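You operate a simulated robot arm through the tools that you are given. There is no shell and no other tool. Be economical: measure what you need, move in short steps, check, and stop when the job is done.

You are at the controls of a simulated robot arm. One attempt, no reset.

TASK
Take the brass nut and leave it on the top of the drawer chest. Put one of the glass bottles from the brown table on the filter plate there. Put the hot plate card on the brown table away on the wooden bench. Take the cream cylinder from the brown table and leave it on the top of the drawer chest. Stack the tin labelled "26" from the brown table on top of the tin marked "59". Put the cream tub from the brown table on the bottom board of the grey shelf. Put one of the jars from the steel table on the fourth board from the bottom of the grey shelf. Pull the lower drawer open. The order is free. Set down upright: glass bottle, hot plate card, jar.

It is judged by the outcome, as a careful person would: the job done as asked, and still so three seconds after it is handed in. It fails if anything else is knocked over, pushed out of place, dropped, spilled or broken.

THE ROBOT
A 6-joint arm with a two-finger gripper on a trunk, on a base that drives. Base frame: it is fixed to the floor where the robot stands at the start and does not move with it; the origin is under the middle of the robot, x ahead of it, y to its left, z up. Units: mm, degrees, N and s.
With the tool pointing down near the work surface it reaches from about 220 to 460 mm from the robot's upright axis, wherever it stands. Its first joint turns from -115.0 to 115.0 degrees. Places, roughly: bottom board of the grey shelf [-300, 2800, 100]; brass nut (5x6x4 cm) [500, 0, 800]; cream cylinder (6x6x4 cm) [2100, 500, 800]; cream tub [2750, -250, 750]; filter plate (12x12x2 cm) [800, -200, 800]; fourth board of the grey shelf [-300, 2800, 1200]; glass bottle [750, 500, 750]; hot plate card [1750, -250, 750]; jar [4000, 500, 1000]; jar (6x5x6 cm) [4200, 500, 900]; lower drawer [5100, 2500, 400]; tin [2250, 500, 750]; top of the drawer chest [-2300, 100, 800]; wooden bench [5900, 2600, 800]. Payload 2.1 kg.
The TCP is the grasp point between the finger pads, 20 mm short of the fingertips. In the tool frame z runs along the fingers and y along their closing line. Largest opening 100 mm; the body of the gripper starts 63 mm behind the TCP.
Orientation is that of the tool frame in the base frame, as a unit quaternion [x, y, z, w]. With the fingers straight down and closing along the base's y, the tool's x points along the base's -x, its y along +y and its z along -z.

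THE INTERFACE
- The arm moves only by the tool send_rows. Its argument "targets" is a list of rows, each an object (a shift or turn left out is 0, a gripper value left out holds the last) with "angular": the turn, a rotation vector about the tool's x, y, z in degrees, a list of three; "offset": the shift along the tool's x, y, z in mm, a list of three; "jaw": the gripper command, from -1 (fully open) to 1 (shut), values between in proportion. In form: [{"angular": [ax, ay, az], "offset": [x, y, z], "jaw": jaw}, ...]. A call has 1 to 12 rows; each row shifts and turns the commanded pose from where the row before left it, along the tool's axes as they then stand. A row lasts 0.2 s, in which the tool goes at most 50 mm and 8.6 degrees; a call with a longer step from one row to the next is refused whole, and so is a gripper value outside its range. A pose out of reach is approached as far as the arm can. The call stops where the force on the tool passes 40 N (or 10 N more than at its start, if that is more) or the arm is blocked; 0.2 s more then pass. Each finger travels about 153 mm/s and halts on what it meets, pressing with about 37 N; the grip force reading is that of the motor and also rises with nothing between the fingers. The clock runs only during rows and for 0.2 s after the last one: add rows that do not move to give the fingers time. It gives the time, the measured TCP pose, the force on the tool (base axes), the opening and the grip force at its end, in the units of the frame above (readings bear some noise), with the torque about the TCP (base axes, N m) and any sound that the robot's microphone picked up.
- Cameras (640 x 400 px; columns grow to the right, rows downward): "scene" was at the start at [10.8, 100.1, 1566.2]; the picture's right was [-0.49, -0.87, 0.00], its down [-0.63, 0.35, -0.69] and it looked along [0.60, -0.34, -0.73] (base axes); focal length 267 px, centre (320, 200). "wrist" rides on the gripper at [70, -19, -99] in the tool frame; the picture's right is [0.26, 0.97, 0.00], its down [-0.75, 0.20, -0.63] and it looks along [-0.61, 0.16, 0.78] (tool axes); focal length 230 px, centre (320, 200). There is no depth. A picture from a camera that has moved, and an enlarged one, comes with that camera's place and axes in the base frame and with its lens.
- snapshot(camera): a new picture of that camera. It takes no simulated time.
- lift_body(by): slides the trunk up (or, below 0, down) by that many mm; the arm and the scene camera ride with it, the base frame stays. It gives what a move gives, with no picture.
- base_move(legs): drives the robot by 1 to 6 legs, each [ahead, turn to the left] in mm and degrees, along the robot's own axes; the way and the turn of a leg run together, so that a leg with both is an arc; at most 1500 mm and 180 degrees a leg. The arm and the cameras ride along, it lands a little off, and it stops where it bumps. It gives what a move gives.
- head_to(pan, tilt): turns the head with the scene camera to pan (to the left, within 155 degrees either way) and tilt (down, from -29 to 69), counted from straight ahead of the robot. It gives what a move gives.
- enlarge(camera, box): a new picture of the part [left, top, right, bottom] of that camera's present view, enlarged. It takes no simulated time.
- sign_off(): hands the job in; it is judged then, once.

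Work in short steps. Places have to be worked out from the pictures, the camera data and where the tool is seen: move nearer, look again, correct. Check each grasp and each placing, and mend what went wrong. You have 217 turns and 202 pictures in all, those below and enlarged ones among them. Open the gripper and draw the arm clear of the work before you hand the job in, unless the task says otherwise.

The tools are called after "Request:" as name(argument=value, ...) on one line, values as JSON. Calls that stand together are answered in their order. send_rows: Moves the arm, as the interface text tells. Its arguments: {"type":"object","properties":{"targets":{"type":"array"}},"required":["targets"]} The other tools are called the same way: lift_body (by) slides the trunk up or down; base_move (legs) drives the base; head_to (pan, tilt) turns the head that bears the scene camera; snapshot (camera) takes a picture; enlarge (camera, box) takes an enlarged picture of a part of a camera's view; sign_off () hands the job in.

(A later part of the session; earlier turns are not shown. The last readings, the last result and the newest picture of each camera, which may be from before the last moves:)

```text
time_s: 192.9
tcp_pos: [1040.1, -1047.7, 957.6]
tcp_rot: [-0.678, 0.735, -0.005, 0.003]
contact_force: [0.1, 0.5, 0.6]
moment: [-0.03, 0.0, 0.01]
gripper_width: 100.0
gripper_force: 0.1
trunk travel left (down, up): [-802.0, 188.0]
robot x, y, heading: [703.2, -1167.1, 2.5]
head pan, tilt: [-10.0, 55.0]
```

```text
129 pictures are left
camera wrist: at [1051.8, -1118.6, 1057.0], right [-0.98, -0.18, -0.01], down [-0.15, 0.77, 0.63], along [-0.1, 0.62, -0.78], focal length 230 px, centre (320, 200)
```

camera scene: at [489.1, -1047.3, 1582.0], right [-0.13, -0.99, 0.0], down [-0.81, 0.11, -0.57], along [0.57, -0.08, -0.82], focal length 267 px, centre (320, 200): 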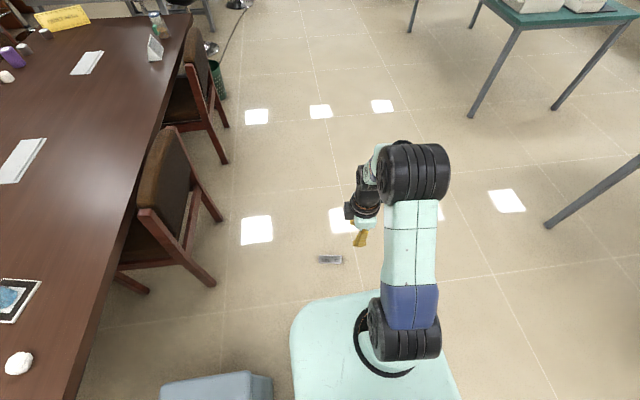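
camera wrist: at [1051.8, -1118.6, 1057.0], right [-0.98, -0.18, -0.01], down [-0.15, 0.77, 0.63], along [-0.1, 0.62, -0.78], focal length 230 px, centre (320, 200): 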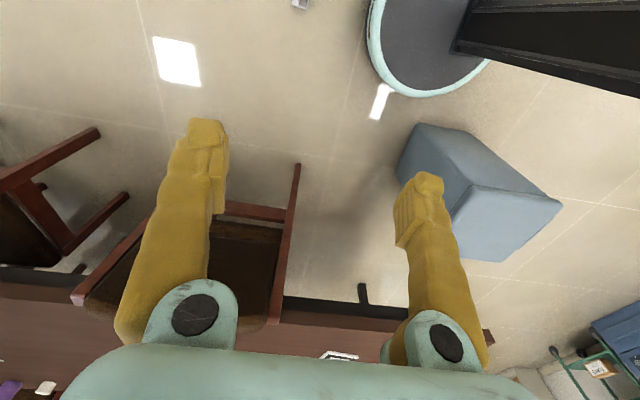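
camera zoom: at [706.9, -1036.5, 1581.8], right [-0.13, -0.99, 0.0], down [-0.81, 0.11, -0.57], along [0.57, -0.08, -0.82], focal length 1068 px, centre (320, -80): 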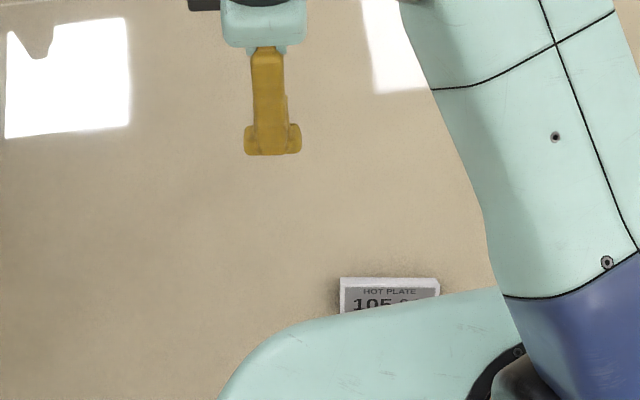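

Ridge centre (1141,-1198), nearly perpendicular to my closing line. I drive 50 mm closer, position above, and lower the trunk.

Request:
base_move(legs=[[50, 0]])

Request:
send_rows(targets=[{"offset": [40, -10, 0]}, {"offset": [40, -10, 0]}, {"offset": [40, -5, 0]}, {"offset": [25, 0, 0], "angular": [0, 0, 3]}])

Request:
lift_body(by=-600)

Request:
snapshot(camera="wrist")

Request:
snapshot(camera="scene")

```text
time_s: 193.8
tcp_pos: [1083.5, -1048.6, 960.9]
tcp_rot: [-0.679, 0.734, -0.007, 0.007]
contact_force: [-0.5, -0.4, 0.3]
moment: [-0.01, -0.06, 0.0]
gripper_width: 100.0
gripper_force: 0.0
trunk travel left (down, up): [-802.0, 188.0]
robot x, y, heading: [749.7, -1161.9, 2.4]
head pan, tilt: [-10.0, 55.0]
```

```text
time_s: 194.8
tcp_pos: [1103.1, -1194.8, 957.5]
tcp_rot: [-0.66, 0.751, -0.005, 0.005]
contact_force: [-0.1, -0.8, 0.8]
moment: [0.02, -0.04, -0.01]
gripper_width: 100.0
gripper_force: 0.1
trunk travel left (down, up): [-802.0, 188.0]
robot x, y, heading: [744.8, -1164.0, 2.1]
head pan, tilt: [-10.0, 55.0]
```

```text
refused: -600 is not a number from -400 to 400
```

```text
128 pictures are left
camera wrist: at [1110.4, -1267.2, 1056.5], right [-0.99, -0.13, -0.01], down [-0.11, 0.77, 0.63], along [-0.07, 0.62, -0.78], focal length 230 px, centre (320, 200)
```

wrist: 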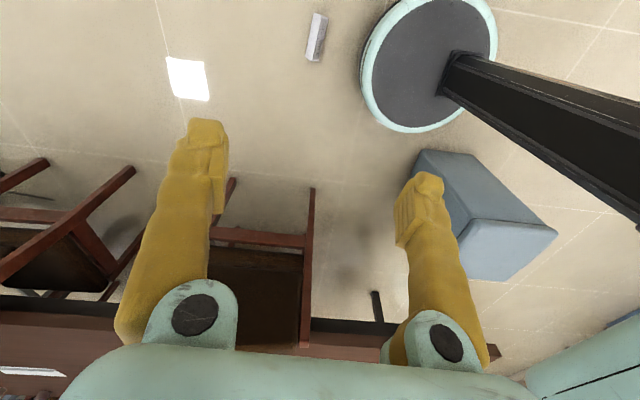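

```text
127 pictures are left
camera scene: at [756.4, -1037.4, 1582.1], right [-0.13, -0.99, 0.0], down [-0.81, 0.11, -0.57], along [0.57, -0.08, -0.82], focal length 267 px, centre (320, 200)
```

scene: 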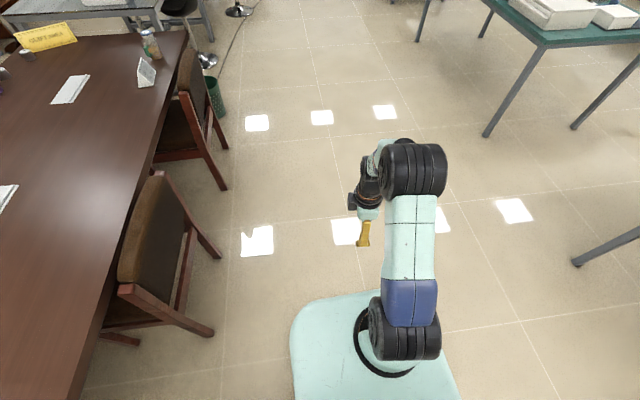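

I lower the trunk in two steps (limit 400 each), then re-look.

Request:
lift_body(by=-400)

Request:
lift_body(by=-200)

Request:
snapshot(camera="wrist")

```text
time_s: 198.6
tcp_pos: [1103.2, -1194.1, 556.8]
tcp_rot: [-0.658, 0.753, -0.005, 0.005]
contact_force: [0.1, -0.2, -0.1]
moment: [-0.01, -0.01, -0.01]
gripper_width: 100.0
gripper_force: 0.1
trunk travel left (down, up): [-402.0, 588.0]
robot x, y, heading: [751.0, -1162.0, 2.4]
head pan, tilt: [-10.0, 55.0]
```

```text
time_s: 200.8
tcp_pos: [1103.2, -1194.4, 357.4]
tcp_rot: [-0.659, 0.752, -0.005, 0.004]
contact_force: [-0.6, -0.2, 0.4]
moment: [0.03, 0.02, 0.01]
gripper_width: 100.0
gripper_force: 0.0
trunk travel left (down, up): [-202.0, 788.0]
robot x, y, heading: [752.7, -1161.3, 2.1]
head pan, tilt: [-10.0, 55.0]
```

```text
126 pictures are left
camera wrist: at [1110.7, -1266.0, 456.5], right [-0.99, -0.13, -0.01], down [-0.11, 0.77, 0.63], along [-0.07, 0.62, -0.78], focal length 230 px, centre (320, 200)
```

wrist: 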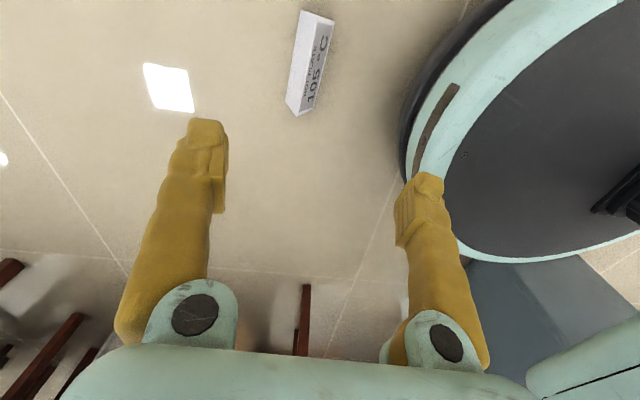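

Card centre (1126,-1203), aligned. I shift over it, lower the trunk 200 and look once more.

Request:
send_rows(targets=[{"offset": [6, -24, 0]}])

Request:
lift_body(by=-195)

Request:
snapshot(camera="wrist")

```text
time_s: 201.2
tcp_pos: [1127.1, -1204.7, 358.7]
tcp_rot: [-0.659, 0.752, -0.005, 0.004]
contact_force: [-0.5, -0.2, 0.1]
moment: [-0.01, 0.02, -0.04]
gripper_width: 100.0
gripper_force: 0.1
trunk travel left (down, up): [-202.0, 788.0]
robot x, y, heading: [749.0, -1162.6, 2.3]
head pan, tilt: [-10.0, 55.0]
```

```text
time_s: 203.3
tcp_pos: [1128.1, -1203.6, 163.3]
tcp_rot: [-0.66, 0.751, -0.006, 0.005]
contact_force: [-0.9, 0.3, 0.1]
moment: [-0.02, -0.01, 0.0]
gripper_width: 100.1
gripper_force: 0.1
trunk travel left (down, up): [-7.0, 983.0]
robot x, y, heading: [751.5, -1166.5, 2.5]
head pan, tilt: [-10.0, 55.0]
```

```text
125 pictures are left
camera wrist: at [1134.7, -1275.2, 262.5], right [-0.99, -0.13, -0.01], down [-0.11, 0.77, 0.63], along [-0.07, 0.62, -0.78], focal length 230 px, centre (320, 200)
```

wrist: 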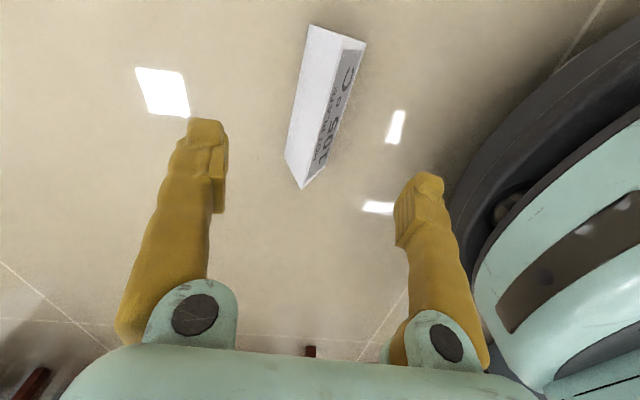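

Centred. Descend to z≈28 and close at full force.

Request:
send_rows(targets=[{"offset": [0, 0, 45]}, {"offset": [0, 0, 45]}, {"offset": [0, 0, 35]}, {"offset": [0, 0, 11]}, {"jaw": 0}, {"jaw": 1}, {}, {}])

Request:
snapshot(camera="wrist")

```text
time_s: 205.1
tcp_pos: [1128.7, -1202.9, 26.6]
tcp_rot: [-0.659, 0.752, -0.006, 0.005]
contact_force: [0.4, 0.4, 0.6]
moment: [0.01, -0.03, 0.0]
gripper_width: 43.1
gripper_force: 36.8
trunk travel left (down, up): [-7.0, 983.0]
robot x, y, heading: [748.4, -1167.2, 2.2]
head pan, tilt: [-10.0, 55.0]
```

```text
124 pictures are left
camera wrist: at [1135.8, -1274.6, 125.8], right [-0.99, -0.13, -0.01], down [-0.11, 0.77, 0.63], along [-0.07, 0.62, -0.78], focal length 230 px, centre (320, 200)
```

wrist: 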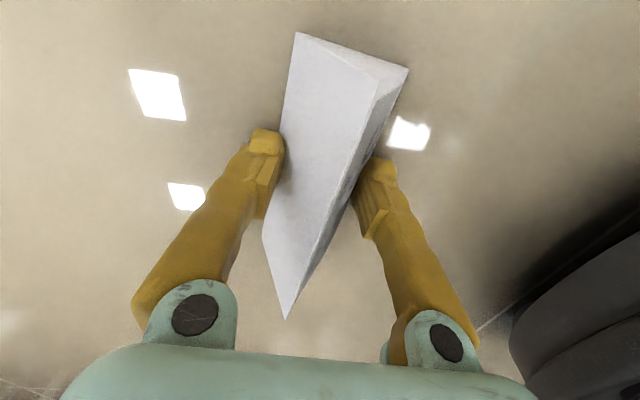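

Width is 43 mm this time, so I may be gripping higher than before. I reopen, go 5 mm lower, and re-close.

Request:
send_rows(targets=[{"jaw": 0}, {"jaw": -0.3}, {"offset": [0, 0, 3]}, {"offset": [0, 0, 2]}, {}, {"jaw": 1}, {}, {}])

```text
time_s: 206.9
tcp_pos: [1128.3, -1203.5, 21.9]
tcp_rot: [-0.66, 0.751, -0.005, 0.003]
contact_force: [-0.6, -0.1, 0.3]
moment: [-0.02, -0.01, -0.05]
gripper_width: 47.0
gripper_force: 37.0
trunk travel left (down, up): [-7.0, 983.0]
robot x, y, heading: [754.7, -1161.6, 2.3]
head pan, tilt: [-10.0, 55.0]
```

47 mm now. I raise the trunk with full grip and watch the width.

Request:
send_rows(targets=[{"offset": [0, 0, -20]}, {"offset": [0, 0, -40]}])

Request:
lift_body(by=400)

Request:
lift_body(by=400)

Request:
base_move(legs=[[-1120, -2.3], [0, 90]])

```text
time_s: 207.5
tcp_pos: [1127.6, -1205.0, 82.5]
tcp_rot: [-0.659, 0.752, -0.006, 0.005]
contact_force: [-0.4, -0.3, -0.3]
moment: [0.0, -0.01, -0.02]
gripper_width: 47.0
gripper_force: 37.1
trunk travel left (down, up): [-7.0, 983.0]
robot x, y, heading: [748.9, -1164.5, 2.0]
head pan, tilt: [-10.0, 55.0]
```

```text
time_s: 211.3
tcp_pos: [1128.7, -1204.5, 480.6]
tcp_rot: [-0.659, 0.752, -0.005, 0.005]
contact_force: [0.0, 0.2, 0.0]
moment: [0.01, -0.04, -0.05]
gripper_width: 46.0
gripper_force: 36.6
trunk travel left (down, up): [-407.0, 583.0]
robot x, y, heading: [749.0, -1162.1, 2.2]
head pan, tilt: [-10.0, 55.0]
```

```text
time_s: 215.2
tcp_pos: [1128.1, -1205.4, 881.2]
tcp_rot: [-0.66, 0.752, -0.005, 0.005]
contact_force: [0.8, -0.1, -0.5]
moment: [0.0, 0.01, 0.0]
gripper_width: 45.1
gripper_force: 37.0
trunk travel left (down, up): [-807.0, 183.0]
robot x, y, heading: [751.0, -1163.2, 2.4]
head pan, tilt: [-10.0, 55.0]
```

```text
time_s: 224.7
tcp_pos: [-309.6, -817.6, 881.7]
tcp_rot: [0.995, -0.096, 0.001, -0.008]
contact_force: [0.4, -0.7, 0.3]
moment: [0.01, -0.05, -0.02]
gripper_width: 42.6
gripper_force: 36.7
trunk travel left (down, up): [-807.0, 183.0]
robot x, y, heading: [-377.8, -1190.6, 88.9]
head pan, tilt: [-10.0, 55.0]
```

Creep is steady at 0.25 mm/s; enough margin to go on. I drive up to the left aisle and along it.

Request:
base_move(legs=[[1450, 0], [1150, 0], [0, -89], [1400, 0]])

Request:
head_to(pan=5, tilt=20)

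Request:
snapshot(camera="scene")

```text
time_s: 247.7
tcp_pos: [1441.3, 1371.6, 882.0]
tcp_rot: [-0.649, 0.761, -0.006, 0.005]
contact_force: [-0.3, 0.0, -0.5]
moment: [0.03, 0.04, -0.04]
gripper_width: 36.3
gripper_force: 36.5
trunk travel left (down, up): [-807.0, 183.0]
robot x, y, heading: [1063.9, 1422.5, 0.7]
head pan, tilt: [-10.0, 55.0]
```

```text
time_s: 248.7
tcp_pos: [1440.1, 1372.1, 881.1]
tcp_rot: [-0.648, 0.761, -0.005, 0.004]
contact_force: [0.0, 0.2, 0.5]
moment: [0.01, -0.01, 0.03]
gripper_width: 36.2
gripper_force: 37.2
trunk travel left (down, up): [-807.0, 183.0]
robot x, y, heading: [1066.6, 1423.0, 0.9]
head pan, tilt: [5.0, 20.0]
```

```text
123 pictures are left
camera scene: at [1096.4, 1571.8, 1639.0], right [0.1, -0.99, 0.0], down [-0.34, -0.03, -0.94], along [0.93, 0.09, -0.34], focal length 267 px, centre (320, 200)
```

scene: 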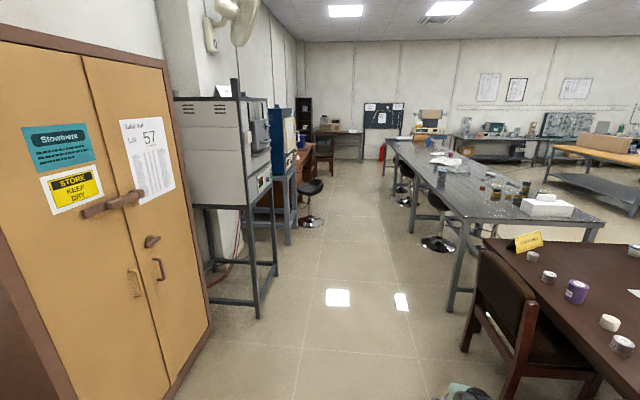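

Aisle is clear along y≈1400. Drive on 3.2 m and look at the bench.

Request:
base_move(legs=[[1500, -0.8], [1500, 0], [500, 0]])

Request:
head_to(pan=35, tilt=25)

Request:
snapshot(camera="scene")

Request:
snapshot(camera="wrist")

```text
time_s: 265.7
tcp_pos: [4940.6, 1430.7, 881.3]
tcp_rot: [-0.649, 0.76, -0.005, 0.005]
contact_force: [-0.4, 0.2, -1.0]
moment: [-0.01, 0.02, -0.02]
gripper_width: 32.0
gripper_force: 36.8
trunk travel left (down, up): [-807.0, 183.0]
robot x, y, heading: [4563.9, 1485.6, 0.7]
head pan, tilt: [5.0, 20.0]
```

```text
time_s: 266.7
tcp_pos: [4941.3, 1431.4, 881.6]
tcp_rot: [-0.649, 0.761, -0.005, 0.005]
contact_force: [-0.5, -0.8, 0.1]
moment: [-0.01, 0.0, -0.01]
gripper_width: 32.0
gripper_force: 36.7
trunk travel left (down, up): [-807.0, 183.0]
robot x, y, heading: [4566.9, 1483.8, 0.3]
head pan, tilt: [35.0, 25.0]
```

```text
122 pictures are left
camera scene: at [4578.2, 1675.9, 1631.0], right [0.58, -0.81, 0.0], down [-0.34, -0.25, -0.91], along [0.74, 0.53, -0.42], focal length 267 px, centre (320, 200)
```

scene: 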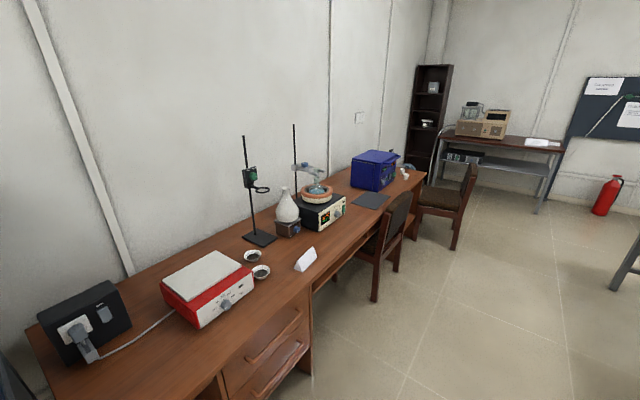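

```text
121 pictures are left
camera wrist: at [4945.9, 1360.2, 981.0], right [-0.99, -0.1, -0.01], down [-0.09, 0.77, 0.63], along [-0.05, 0.63, -0.78], focal length 230 px, centre (320, 200)
```

wrist: 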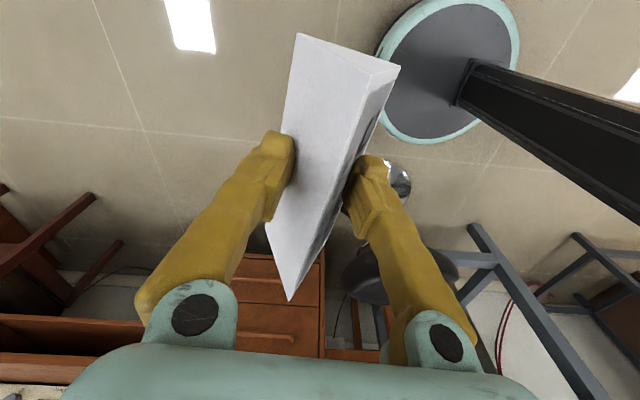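

This desk is the bench; front strip at about (5270,2350) is free between the red balance, dishes and the white tent. I drive to (5275,≈1890) facing it.

Request:
send_rows(targets=[{"offset": [0, 0, -40]}])

Request:
base_move(legs=[[705, 0], [0, 89.5], [340, 0]])

Request:
head_to(pan=-5, tilt=50)

Request:
snapshot(camera="scene")

Request:
snapshot(camera="wrist")

```text
time_s: 267.1
tcp_pos: [4940.1, 1433.5, 922.2]
tcp_rot: [-0.649, 0.761, -0.005, 0.005]
contact_force: [-0.5, 0.1, -0.4]
moment: [-0.04, -0.01, -0.02]
gripper_width: 31.6
gripper_force: 38.1
trunk travel left (down, up): [-807.0, 183.0]
robot x, y, heading: [4562.3, 1482.7, 0.7]
head pan, tilt: [35.0, 25.0]
```

```text
time_s: 276.5
tcp_pos: [5333.6, 2201.3, 922.2]
tcp_rot: [0.996, -0.093, 0.001, -0.006]
contact_force: [0.0, -0.1, -0.4]
moment: [0.02, 0.0, 0.04]
gripper_width: 29.3
gripper_force: 37.2
trunk travel left (down, up): [-807.0, 183.0]
robot x, y, heading: [5272.6, 1824.6, 89.1]
head pan, tilt: [35.0, 25.0]
```

```text
time_s: 277.6
tcp_pos: [5333.0, 2200.2, 923.0]
tcp_rot: [0.996, -0.093, 0.001, -0.007]
contact_force: [-0.2, 0.5, 0.4]
moment: [0.02, 0.0, -0.01]
gripper_width: 28.6
gripper_force: 37.0
trunk travel left (down, up): [-807.0, 183.0]
robot x, y, heading: [5270.5, 1824.4, 89.2]
head pan, tilt: [-5.0, 50.0]
```

```text
120 pictures are left
camera scene: at [5140.2, 1843.6, 1593.5], right [0.99, -0.1, 0.0], down [-0.08, -0.76, -0.64], along [0.07, 0.64, -0.77], focal length 267 px, centre (320, 200)
```

scene: 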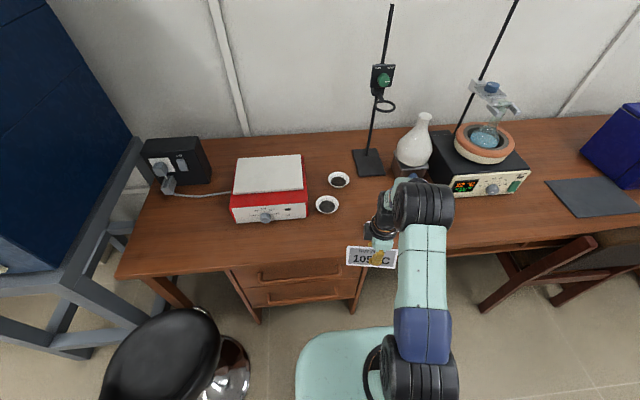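

```text
119 pictures are left
camera wrist: at [5404.8, 2205.2, 1021.5], right [0.07, -1.0, -0.01], down [-0.78, -0.07, 0.63], along [-0.63, -0.04, -0.78], focal length 230 px, centre (320, 200)
```

wrist: 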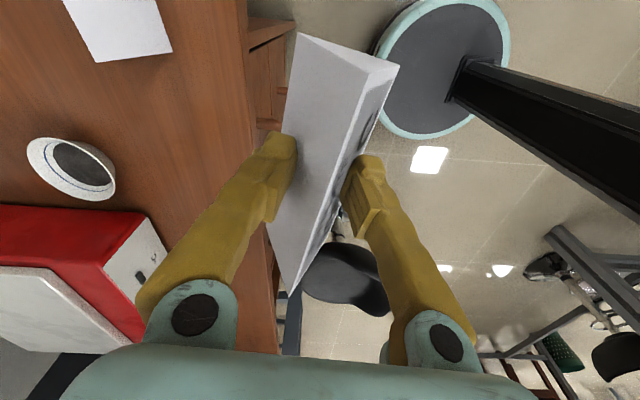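

Bench front edge y≈2258; the other tent's left end is x≈5370, so I'll place the card centred at (5225,2345). Drive 100 mm in and shift over.

Request:
base_move(legs=[[100, 0]])

Request:
send_rows(targets=[{"offset": [-38.2, -8.1, 0]}, {"offset": [-38.2, -8.1, 0]}, {"offset": [-38.2, -8.1, 0]}, {"offset": [0, 0, 30]}])

Request:
snapshot(camera="scene")

Request:
snapshot(camera="wrist")

```text
time_s: 278.7
tcp_pos: [5335.4, 2294.0, 925.0]
tcp_rot: [0.996, -0.093, 0.001, -0.01]
contact_force: [-0.2, -0.8, -0.3]
moment: [0.03, -0.01, 0.03]
gripper_width: 28.9
gripper_force: 37.1
trunk travel left (down, up): [-807.0, 183.0]
robot x, y, heading: [5274.6, 1927.9, 89.2]
head pan, tilt: [-5.0, 50.0]
```

```text
time_s: 279.7
tcp_pos: [5229.9, 2344.1, 890.5]
tcp_rot: [0.996, -0.093, 0.0, -0.008]
contact_force: [0.1, 0.5, -0.2]
moment: [-0.03, 0.01, 0.02]
gripper_width: 28.1
gripper_force: 36.8
trunk travel left (down, up): [-807.0, 183.0]
robot x, y, heading: [5272.6, 1923.9, 89.3]
head pan, tilt: [-5.0, 50.0]
```

```text
118 pictures are left
camera scene: at [5142.3, 1942.7, 1593.6], right [0.99, -0.1, 0.0], down [-0.08, -0.76, -0.64], along [0.07, 0.64, -0.77], focal length 267 px, centre (320, 200)
```

scene: 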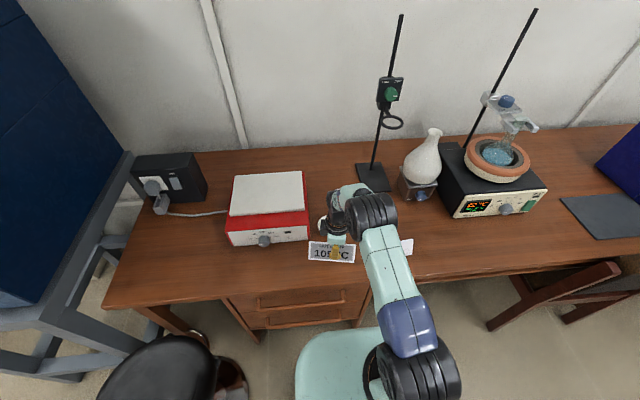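

```text
117 pictures are left
camera wrist: at [5299.7, 2349.0, 990.0], right [0.07, -1.0, -0.01], down [-0.78, -0.07, 0.63], along [-0.63, -0.04, -0.78], focal length 230 px, centre (320, 200)
```

wrist: 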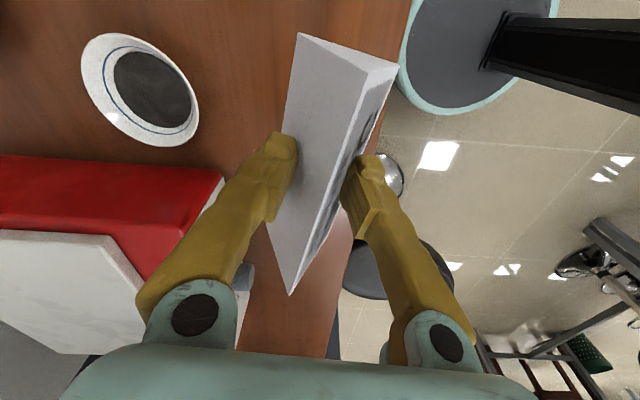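

Clear. Lower in steps until contact.

Request:
send_rows(targets=[{"offset": [0, 0, 20]}, {"offset": [0, 0, 20]}, {"offset": [0, 0, 8]}, {"offset": [0, 0, 5]}, {"offset": [0, 0, 5]}, {"offset": [0, 0, 4]}, {"offset": [0, 0, 4]}, {"offset": [0, 0, 4]}])

Request:
enlarge(camera="scene", box=[260, 190, 420, 290])

```text
time_s: 281.5
tcp_pos: [5228.2, 2345.3, 820.3]
tcp_rot: [0.996, -0.093, 0.001, -0.007]
contact_force: [0.5, 0.2, -1.1]
moment: [-0.01, -0.02, 0.02]
gripper_width: 27.9
gripper_force: 36.6
trunk travel left (down, up): [-807.0, 183.0]
robot x, y, heading: [5274.1, 1925.3, 89.3]
head pan, tilt: [-5.0, 50.0]
```

```text
4.00 times, centred on (340, 240) of scene
camera zoom: at [5141.8, 1942.7, 1593.5], right [0.99, -0.1, 0.0], down [-0.08, -0.76, -0.64], along [0.07, 0.64, -0.77], focal length 1068 px, centre (240, 40)
```

zoom: 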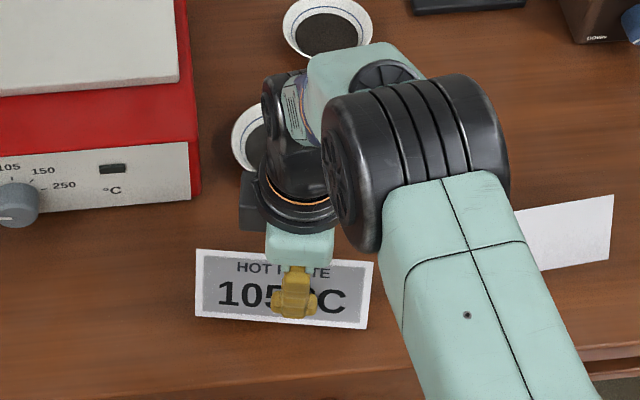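

Continue down in 3 mm steps until contact.

Request:
send_rows(targets=[{"offset": [0, 0, 3]}, {"offset": [0, 0, 3]}, {"offset": [0, 0, 3]}, {"offset": [0, 0, 3]}, {"offset": [0, 0, 3]}, {"offset": [0, 0, 3]}])

```text
time_s: 282.9
tcp_pos: [5225.9, 2345.9, 804.6]
tcp_rot: [0.996, -0.094, 0.001, -0.006]
contact_force: [0.3, -0.1, -0.6]
moment: [0.05, 0.03, 0.01]
gripper_width: 27.2
gripper_force: 37.3
trunk travel left (down, up): [-807.0, 183.0]
robot x, y, heading: [5273.3, 1923.5, 89.0]
head pan, tilt: [-5.0, 50.0]
```

Still no contact; continue.

Request:
send_rows(targets=[{"offset": [0, 0, 2]}, {"offset": [0, 0, 2]}, {"offset": [0, 0, 2]}, {"offset": [0, 0, 2]}, {"offset": [0, 0, 2]}])

Request:
enlarge(camera="scene", box=[260, 190, 420, 290])

```text
time_s: 283.9
tcp_pos: [5227.6, 2345.5, 802.7]
tcp_rot: [0.996, -0.093, -0.002, -0.013]
contact_force: [-0.4, -5.8, 22.5]
moment: [-0.37, -0.21, 0.0]
gripper_width: 26.8
gripper_force: 36.9
trunk travel left (down, up): [-807.0, 183.0]
robot x, y, heading: [5276.3, 1925.3, 88.9]
head pan, tilt: [-5.0, 50.0]
stopped in row 4: the force on the tool passed its limit at 44 N (the readings are from after the stop); the commanded pose is now the measured one
```

```text
4.00 times, centred on (340, 240) of scene
camera zoom: at [5142.4, 1935.8, 1593.7], right [0.99, -0.1, 0.0], down [-0.08, -0.76, -0.65], along [0.07, 0.64, -0.76], focal length 1068 px, centre (240, 40)
```

zoom: 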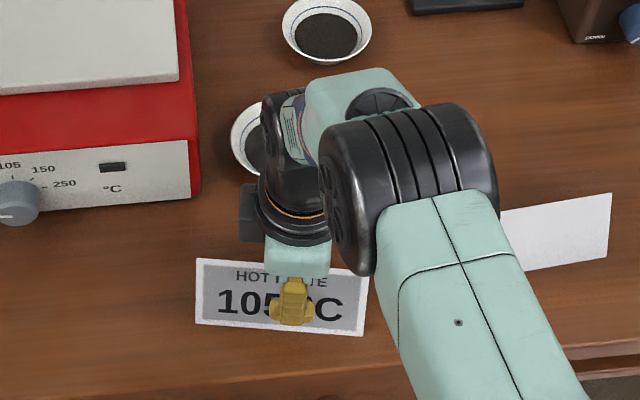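

Contact. Release moderately and rise.

Request:
send_rows(targets=[{"jaw": 0.2}, {"jaw": -0.2}, {}, {"offset": [0, 0, -20]}, {"offset": [0, 0, -45]}, {"offset": [0, 0, -45]}, {"offset": [0, 45, 0]}, {"offset": [0, 45, 0]}, {"offset": [0, 45, 0]}])

Request:
snapshot(camera="scene")

```text
time_s: 285.9
tcp_pos: [5201.5, 2213.1, 906.9]
tcp_rot: [0.996, -0.093, -0.001, -0.012]
contact_force: [-0.4, -0.5, -0.1]
moment: [0.07, 0.0, 0.0]
gripper_width: 59.9
gripper_force: 0.0
trunk travel left (down, up): [-807.0, 183.0]
robot x, y, heading: [5274.2, 1926.6, 89.2]
head pan, tilt: [-5.0, 50.0]
```

```text
114 pictures are left
camera scene: at [5141.3, 1941.1, 1593.5], right [0.99, -0.1, 0.0], down [-0.08, -0.76, -0.64], along [0.07, 0.64, -0.77], focal length 267 px, centre (320, 200)
```

scene: 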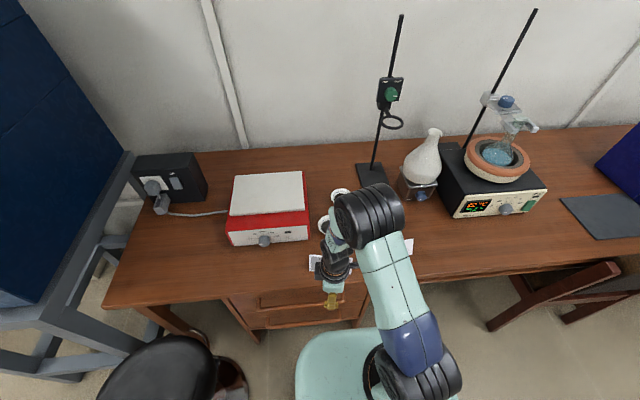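

Card is set. Now I back up for a look at the card and the drawers.

Request:
base_move(legs=[[-480, 0]])

Request:
head_to(pan=0, tilt=50)

Request:
enlarge(camera="scene", box=[200, 60, 440, 210])

Request:
snapshot(camera="scene")

```text
time_s: 288.8
tcp_pos: [5194.5, 1730.5, 906.0]
tcp_rot: [0.996, -0.093, 0.0, -0.011]
contact_force: [0.4, 0.0, -0.8]
moment: [0.03, 0.01, -0.01]
gripper_width: 59.9
gripper_force: 0.1
trunk travel left (down, up): [-807.0, 183.0]
robot x, y, heading: [5267.9, 1438.1, 89.1]
head pan, tilt: [-5.0, 50.0]
```

```text
time_s: 289.4
tcp_pos: [5194.3, 1728.6, 905.5]
tcp_rot: [0.996, -0.093, -0.001, -0.012]
contact_force: [0.7, 0.2, -1.1]
moment: [0.04, 0.0, 0.01]
gripper_width: 59.9
gripper_force: 0.0
trunk travel left (down, up): [-807.0, 183.0]
robot x, y, heading: [5268.5, 1439.5, 89.1]
head pan, tilt: [0.0, 50.0]
```

```text
2.67 times, centred on (320, 135) of scene
camera zoom: at [5128.0, 1458.5, 1593.5], right [1.0, -0.02, 0.0], down [-0.01, -0.77, -0.64], along [0.01, 0.64, -0.77], focal length 712 px, centre (320, 373)
```

zoom: 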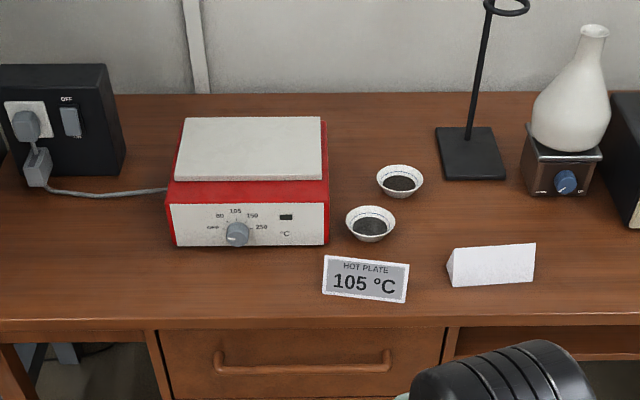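

```text
112 pictures are left
camera scene: at [5128.0, 1458.5, 1593.5], right [1.0, -0.02, 0.0], down [-0.01, -0.77, -0.64], along [0.01, 0.64, -0.77], focal length 267 px, centre (320, 200)
```

scene: 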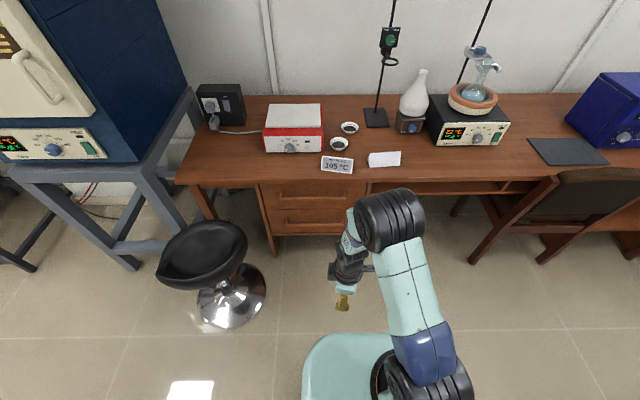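

Card stands well. Now the lower drawer: bar handle at about (5090,2260,z≈425). I align the yaw, extend a bit, lower the trunk and pitch the tool to horizontal (closing vertically).

Request:
send_rows(targets=[{"angular": [0, 0, -5.3], "jaw": -0.2}, {"angular": [0, 0, -5.3]}, {"offset": [0, -45, 0]}, {"offset": [0, -45, 0]}, {"offset": [0, -45, 0]}, {"offset": [0, -20, 0]}])

Request:
lift_body(by=-400)

Request:
send_rows(targets=[{"angular": [8.2, 0, 0]}, {"angular": [8.2, 0, 0]}, {"angular": [8.2, 0, 0]}, {"angular": [8.2, 0, 0]}, {"angular": [8.2, 0, 0]}, {"angular": [8.2, 0, 0]}, {"angular": [8.2, 0, 0]}, {"angular": [8.2, 0, 0]}, {"angular": [8.2, 0, 0]}, {"angular": [8.2, 0, 0]}, {"angular": [8, 0, 0]}])

Request:
snapshot(camera="scene")

Request:
snapshot(camera="wrist")

```text
time_s: 290.8
tcp_pos: [5194.1, 1882.0, 909.6]
tcp_rot: [1.0, -0.001, 0.001, -0.012]
contact_force: [-0.3, 1.3, -0.2]
moment: [-0.04, 0.04, 0.03]
gripper_width: 59.9
gripper_force: 0.1
trunk travel left (down, up): [-807.0, 183.0]
robot x, y, heading: [5268.5, 1439.7, 89.0]
head pan, tilt: [0.0, 50.0]
```

```text
time_s: 294.7
tcp_pos: [5194.2, 1882.4, 510.9]
tcp_rot: [1.0, 0.0, 0.0, -0.011]
contact_force: [0.0, 0.2, -0.4]
moment: [-0.01, 0.0, 0.02]
gripper_width: 59.7
gripper_force: 0.0
trunk travel left (down, up): [-407.0, 583.0]
robot x, y, heading: [5265.1, 1437.2, 89.2]
head pan, tilt: [0.0, 50.0]
```

```text
time_s: 297.1
tcp_pos: [5207.7, 1880.7, 509.6]
tcp_rot: [0.748, 0.009, 0.033, -0.663]
contact_force: [0.3, -0.7, -0.5]
moment: [-0.05, 0.0, 0.0]
gripper_width: 60.0
gripper_force: 0.1
out of reach, approached as far as the arm can: row 3, 4
trunk travel left (down, up): [-407.0, 583.0]
robot x, y, heading: [5267.1, 1442.1, 89.2]
head pan, tilt: [0.0, 50.0]
```

```text
111 pictures are left
camera scene: at [5128.0, 1458.9, 1193.5], right [1.0, -0.02, 0.0], down [-0.01, -0.77, -0.64], along [0.01, 0.64, -0.77], focal length 267 px, centre (320, 200)
```

scene: 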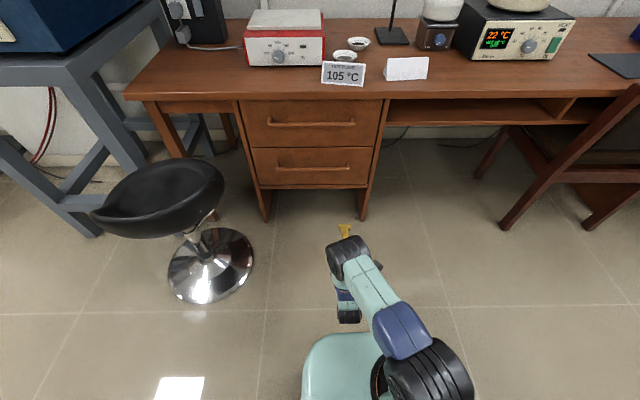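

```text
110 pictures are left
camera wrist: at [5272.1, 1783.7, 544.4], right [0.31, -0.12, -0.94], down [-0.76, -0.63, -0.17], along [-0.57, 0.77, -0.29], focal length 230 px, centre (320, 200)
```

wrist: 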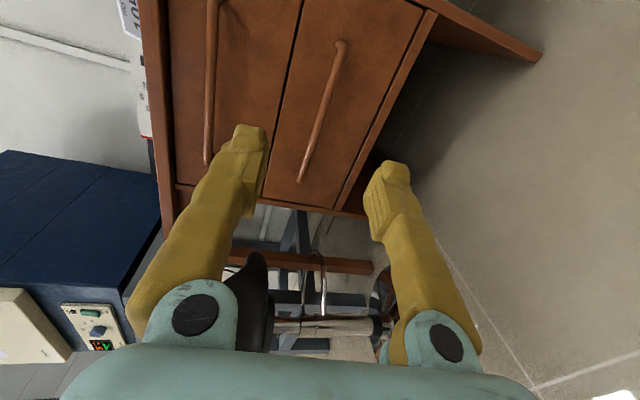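

Tool is horizontal with the lower bar in view: bar at about y≈2240, z≈447, x 4966–5261. I level the pitch, lower to z≈447, shift left, and drive in 270 mm.

Request:
send_rows(targets=[{"angular": [6.8, 0, 0], "jaw": -0.4}, {"angular": [0, 0, -3]}, {"offset": [-35, 0, 0]}, {"offset": [-35, 0, 0]}])

Request:
lift_body(by=-63)

Request:
base_move(legs=[[260, 0]])

Request:
snapshot(camera="wrist")

Request:
snapshot(camera="scene")

```text
time_s: 298.1
tcp_pos: [5137.5, 1884.2, 500.4]
tcp_rot: [0.707, 0.029, 0.051, -0.704]
contact_force: [-1.1, 0.2, -0.4]
moment: [0.01, 0.0, 0.03]
gripper_width: 70.0
gripper_force: 0.0
trunk travel left (down, up): [-407.0, 583.0]
robot x, y, heading: [5267.7, 1437.6, 89.1]
head pan, tilt: [0.0, 50.0]
```

```text
time_s: 299.1
tcp_pos: [5137.7, 1883.6, 437.8]
tcp_rot: [0.708, 0.029, 0.05, -0.704]
contact_force: [-0.1, -0.2, 1.0]
moment: [-0.02, 0.05, -0.02]
gripper_width: 70.0
gripper_force: 0.1
trunk travel left (down, up): [-344.0, 646.0]
robot x, y, heading: [5269.0, 1442.1, 89.1]
head pan, tilt: [0.0, 50.0]
```

```text
time_s: 301.0
tcp_pos: [5143.7, 2143.9, 436.9]
tcp_rot: [0.707, 0.029, 0.051, -0.705]
contact_force: [-0.5, 1.4, -0.2]
moment: [-0.02, 0.03, 0.03]
gripper_width: 70.1
gripper_force: 0.0
trunk travel left (down, up): [-344.0, 646.0]
robot x, y, heading: [5273.7, 1701.3, 88.9]
head pan, tilt: [0.0, 50.0]
```

```text
109 pictures are left
camera wrist: at [5205.9, 2043.8, 464.4], right [0.37, -0.01, -0.93], down [-0.74, -0.61, -0.28], along [-0.56, 0.79, -0.23], focal length 230 px, centre (320, 200)
```

wrist: 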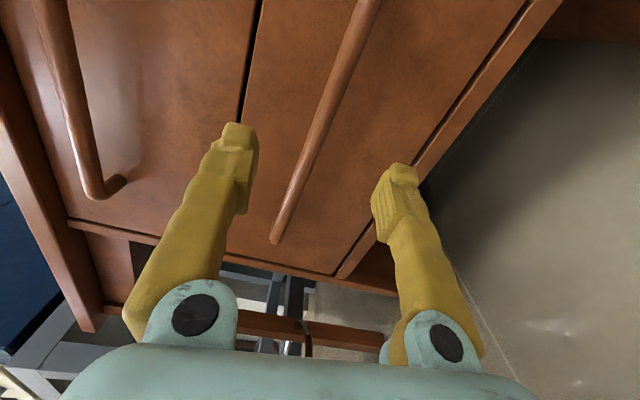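

```text
108 pictures are left
camera scene: at [5132.1, 1719.6, 1130.5], right [1.0, -0.02, 0.0], down [-0.01, -0.77, -0.64], along [0.01, 0.64, -0.77], focal length 267 px, centre (320, 200)
```

scene: 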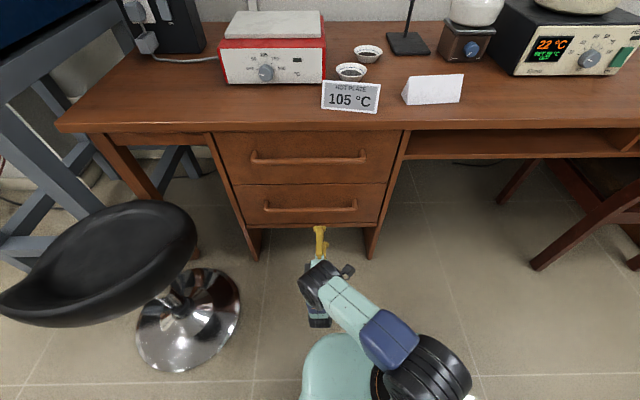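

Bar lies between the fingers. I correct the roll and advance 75 mm with the base, then check.

Request:
send_rows(targets=[{"angular": [0, 0, 6.5]}])

Request:
base_move(legs=[[75, 0]])

Request:
snapshot(camera="wrist")

Request:
enlarge(camera="scene", box=[220, 180, 420, 305])

```text
time_s: 301.4
tcp_pos: [5143.0, 2144.2, 438.7]
tcp_rot: [0.708, -0.011, 0.011, -0.707]
contact_force: [-0.4, -1.3, -0.5]
moment: [-0.02, 0.0, -0.01]
gripper_width: 70.1
gripper_force: 0.0
trunk travel left (down, up): [-344.0, 646.0]
robot x, y, heading: [5268.8, 1701.7, 89.0]
head pan, tilt: [0.0, 50.0]
```

```text
time_s: 302.4
tcp_pos: [5143.7, 2218.1, 438.3]
tcp_rot: [0.708, -0.011, 0.011, -0.706]
contact_force: [-0.1, -0.1, 0.3]
moment: [-0.04, 0.0, 0.01]
gripper_width: 70.2
gripper_force: 0.2
trunk travel left (down, up): [-344.0, 646.0]
robot x, y, heading: [5273.7, 1775.8, 89.0]
head pan, tilt: [0.0, 50.0]
```

```text
107 pictures are left
camera wrist: at [5209.7, 2118.1, 456.9], right [0.26, -0.01, -0.97], down [-0.77, -0.61, -0.2], along [-0.58, 0.79, -0.16], focal length 230 px, centre (320, 200)
```

wrist: 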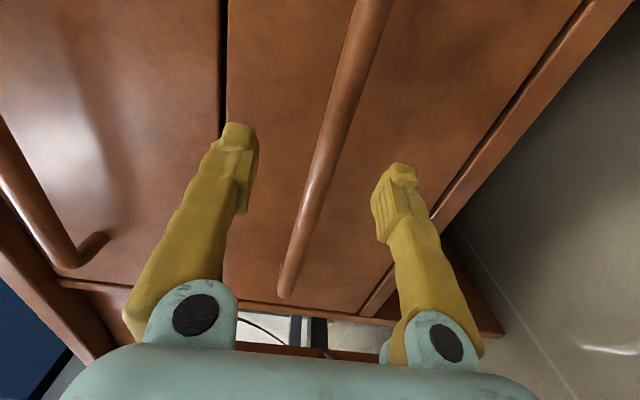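

```text
3.20 times, centred on (320, 242) of scene
camera zoom: at [5133.4, 1794.1, 1130.5], right [1.0, -0.02, 0.0], down [-0.01, -0.77, -0.64], along [0.01, 0.64, -0.77], focal length 854 px, centre (320, 64)
```

zoom: 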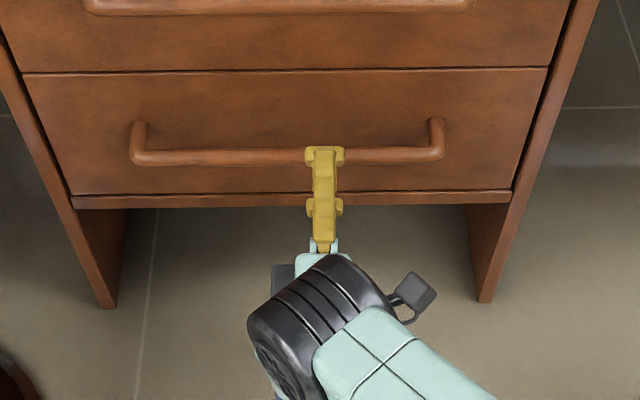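

Bar at y≈2250. Advance 30 mm more with the base and close.

Request:
base_move(legs=[[30, 0]])

Request:
send_rows(targets=[{"jaw": 0.2}, {"jaw": 1}, {}, {}])

Request:
snapshot(camera="wrist")

```text
time_s: 303.2
tcp_pos: [5145.5, 2249.8, 437.6]
tcp_rot: [0.708, -0.01, 0.011, -0.706]
contact_force: [-0.7, -0.2, -0.4]
moment: [0.06, -0.02, -0.01]
gripper_width: 70.1
gripper_force: 0.0
trunk travel left (down, up): [-344.0, 646.0]
robot x, y, heading: [5273.8, 1803.4, 89.0]
head pan, tilt: [0.0, 50.0]
```

```text
time_s: 304.2
tcp_pos: [5144.0, 2250.9, 432.6]
tcp_rot: [0.714, -0.01, 0.012, -0.7]
contact_force: [1.4, -1.4, -36.8]
moment: [-0.34, 0.7, 0.73]
gripper_width: 16.8
gripper_force: 42.5
trunk travel left (down, up): [-344.0, 646.0]
robot x, y, heading: [5270.6, 1808.6, 88.8]
head pan, tilt: [0.0, 50.0]
```

```text
105 pictures are left
camera wrist: at [5210.4, 2150.4, 453.2], right [0.26, -0.03, -0.97], down [-0.77, -0.61, -0.19], along [-0.58, 0.79, -0.18], focal length 230 px, centre (320, 200)
```

wrist: 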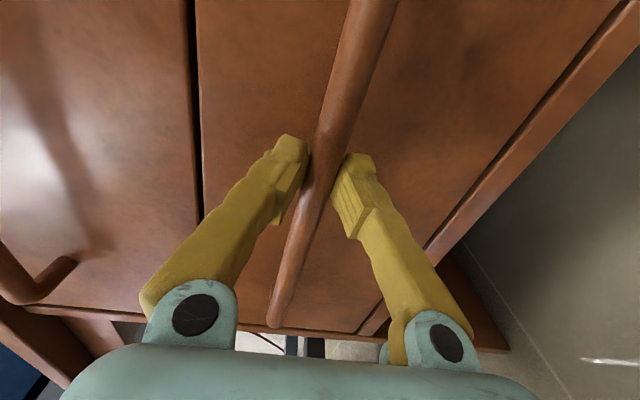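

Bar gripped (16.8 mm). I relieve the vertical load by 4 mm, then pull by reversing the base 260 mm.

Request:
send_rows(targets=[{"offset": [0, 4, 0]}, {}])

Request:
base_move(legs=[[-130, 0]])

Request:
snapshot(camera="scene")

```text
time_s: 304.8
tcp_pos: [5145.2, 2250.5, 431.6]
tcp_rot: [0.71, -0.012, 0.013, -0.704]
contact_force: [0.0, 1.6, -19.7]
moment: [-0.26, -0.08, -0.38]
gripper_width: 16.8
gripper_force: 42.2
trunk travel left (down, up): [-344.0, 646.0]
robot x, y, heading: [5270.8, 1802.6, 88.9]
head pan, tilt: [0.0, 50.0]
```

```text
time_s: 306.1
tcp_pos: [5143.8, 2118.6, 432.4]
tcp_rot: [0.71, -0.014, 0.013, -0.704]
contact_force: [20.9, -2.0, -18.3]
moment: [-0.21, -0.2, -0.7]
gripper_width: 17.0
gripper_force: 42.3
trunk travel left (down, up): [-344.0, 646.0]
robot x, y, heading: [5268.1, 1675.9, 89.0]
head pan, tilt: [0.0, 50.0]
```

```text
104 pictures are left
camera scene: at [5133.0, 1697.1, 1130.6], right [1.0, -0.02, 0.0], down [-0.02, -0.77, -0.64], along [0.01, 0.64, -0.77], focal length 267 px, centre (320, 200)
```

scene: 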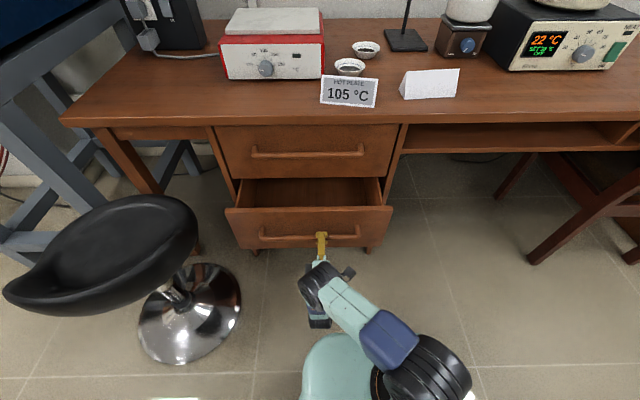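

Drawer is moving, 130 mm out. The stool seat is clear of it; I pull another 120 mm.

Request:
base_move(legs=[[-60, 0], [-60, 0]])

Request:
snapshot(camera="scene")

```text
time_s: 307.7
tcp_pos: [5146.0, 1998.5, 431.6]
tcp_rot: [0.71, -0.014, 0.015, -0.704]
contact_force: [27.3, -0.6, -12.4]
moment: [-0.17, -0.12, -0.25]
gripper_width: 16.8
gripper_force: 42.8
trunk travel left (down, up): [-344.0, 646.0]
robot x, y, heading: [5265.0, 1554.6, 88.6]
head pan, tilt: [0.0, 50.0]
```

```text
103 pictures are left
camera scene: at [5131.9, 1576.6, 1130.7], right [1.0, -0.02, 0.0], down [-0.02, -0.77, -0.64], along [0.01, 0.64, -0.77], focal length 267 px, centre (320, 200)
```

scene: 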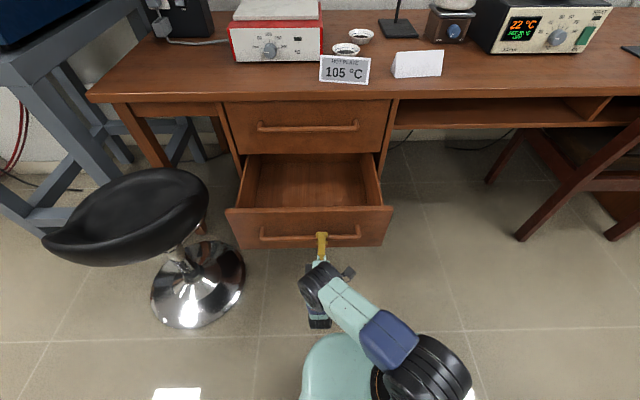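

Plenty clear; pull 60 mm more, then release.

Request:
base_move(legs=[[-60, 0]])

Request:
send_rows(targets=[{"jaw": 0}, {"jaw": -0.4}, {}, {}])

Request:
base_move(legs=[[-250, 0]])

Request:
snapshot(camera="scene")

```text
time_s: 308.6
tcp_pos: [5144.0, 1939.1, 431.9]
tcp_rot: [0.71, -0.017, 0.017, -0.704]
contact_force: [19.4, -1.6, -5.3]
moment: [-0.09, -0.07, -0.63]
gripper_width: 16.8
gripper_force: 42.5
trunk travel left (down, up): [-344.0, 646.0]
robot x, y, heading: [5265.9, 1496.5, 88.6]
head pan, tilt: [0.0, 50.0]
```

```text
time_s: 309.6
tcp_pos: [5143.6, 1939.1, 433.0]
tcp_rot: [0.71, -0.014, 0.018, -0.704]
contact_force: [-0.5, 0.4, -0.1]
moment: [-0.02, -0.05, -0.04]
gripper_width: 69.8
gripper_force: 0.0
trunk travel left (down, up): [-344.0, 646.0]
robot x, y, heading: [5264.7, 1494.9, 88.4]
head pan, tilt: [0.0, 50.0]
```

```text
time_s: 311.4
tcp_pos: [5139.3, 1688.1, 432.7]
tcp_rot: [0.71, -0.019, 0.02, -0.703]
contact_force: [-0.6, -1.0, -0.3]
moment: [0.0, -0.01, -0.03]
gripper_width: 70.1
gripper_force: 0.1
trunk travel left (down, up): [-344.0, 646.0]
robot x, y, heading: [5258.1, 1242.3, 88.5]
head pan, tilt: [0.0, 50.0]
```

```text
102 pictures are left
camera scene: at [5121.4, 1265.8, 1130.5], right [1.0, -0.03, 0.0], down [-0.02, -0.77, -0.64], along [0.02, 0.64, -0.77], focal length 267 px, centre (320, 200)
```

scene: 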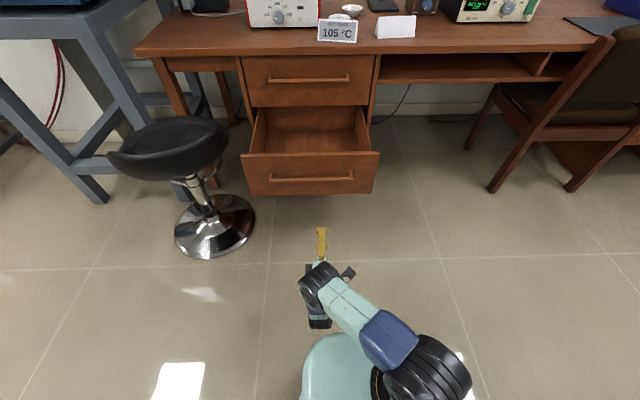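

Drawer is open ~310 mm. Next the jar on the steel table: raise the trunk and drive along the aisle to x≈4150.

Request:
lift_body(by=400)

Request:
base_move(legs=[[0, 91.5], [900, 0]])

Request:
head_to(pan=70, tilt=35)

Request:
snapshot(camera="scene")

```text
time_s: 315.3
tcp_pos: [5138.9, 1688.3, 832.3]
tcp_rot: [0.71, -0.018, 0.02, -0.704]
contact_force: [0.0, 0.0, -0.4]
moment: [0.02, -0.01, 0.01]
gripper_width: 69.8
gripper_force: 0.0
trunk travel left (down, up): [-744.0, 246.0]
robot x, y, heading: [5259.9, 1245.1, 88.4]
head pan, tilt: [0.0, 50.0]
```

```text
time_s: 323.9
tcp_pos: [3912.1, 1123.5, 832.7]
tcp_rot: [0.507, 0.498, -0.489, -0.505]
contact_force: [0.7, -0.5, 0.6]
moment: [0.0, 0.0, 0.04]
gripper_width: 70.0
gripper_force: 0.0
trunk travel left (down, up): [-744.0, 246.0]
robot x, y, heading: [4354.5, 1259.2, 179.6]
head pan, tilt: [0.0, 50.0]
```

```text
time_s: 325.3
tcp_pos: [3911.8, 1123.3, 832.1]
tcp_rot: [0.507, 0.497, -0.49, -0.505]
contact_force: [0.4, -0.1, 0.2]
moment: [0.03, -0.04, -0.02]
gripper_width: 69.9
gripper_force: 0.0
trunk travel left (down, up): [-744.0, 246.0]
robot x, y, heading: [4351.9, 1256.6, 179.6]
head pan, tilt: [70.0, 35.0]
```

```text
101 pictures are left
camera scene: at [4381.8, 1032.0, 1552.2], right [-0.94, 0.35, 0.0], down [0.2, 0.54, -0.82], along [-0.28, -0.77, -0.57], focal length 267 px, centre (320, 200)
```

scene: 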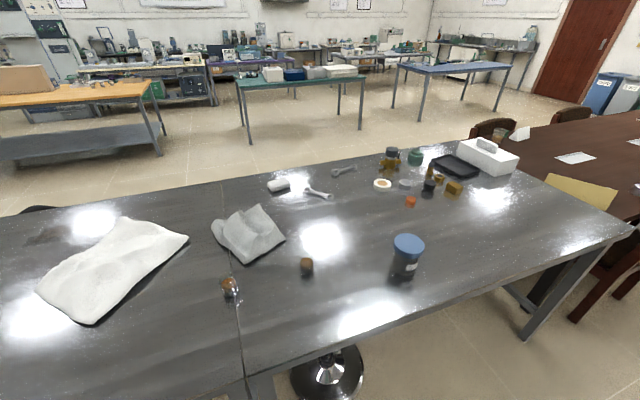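

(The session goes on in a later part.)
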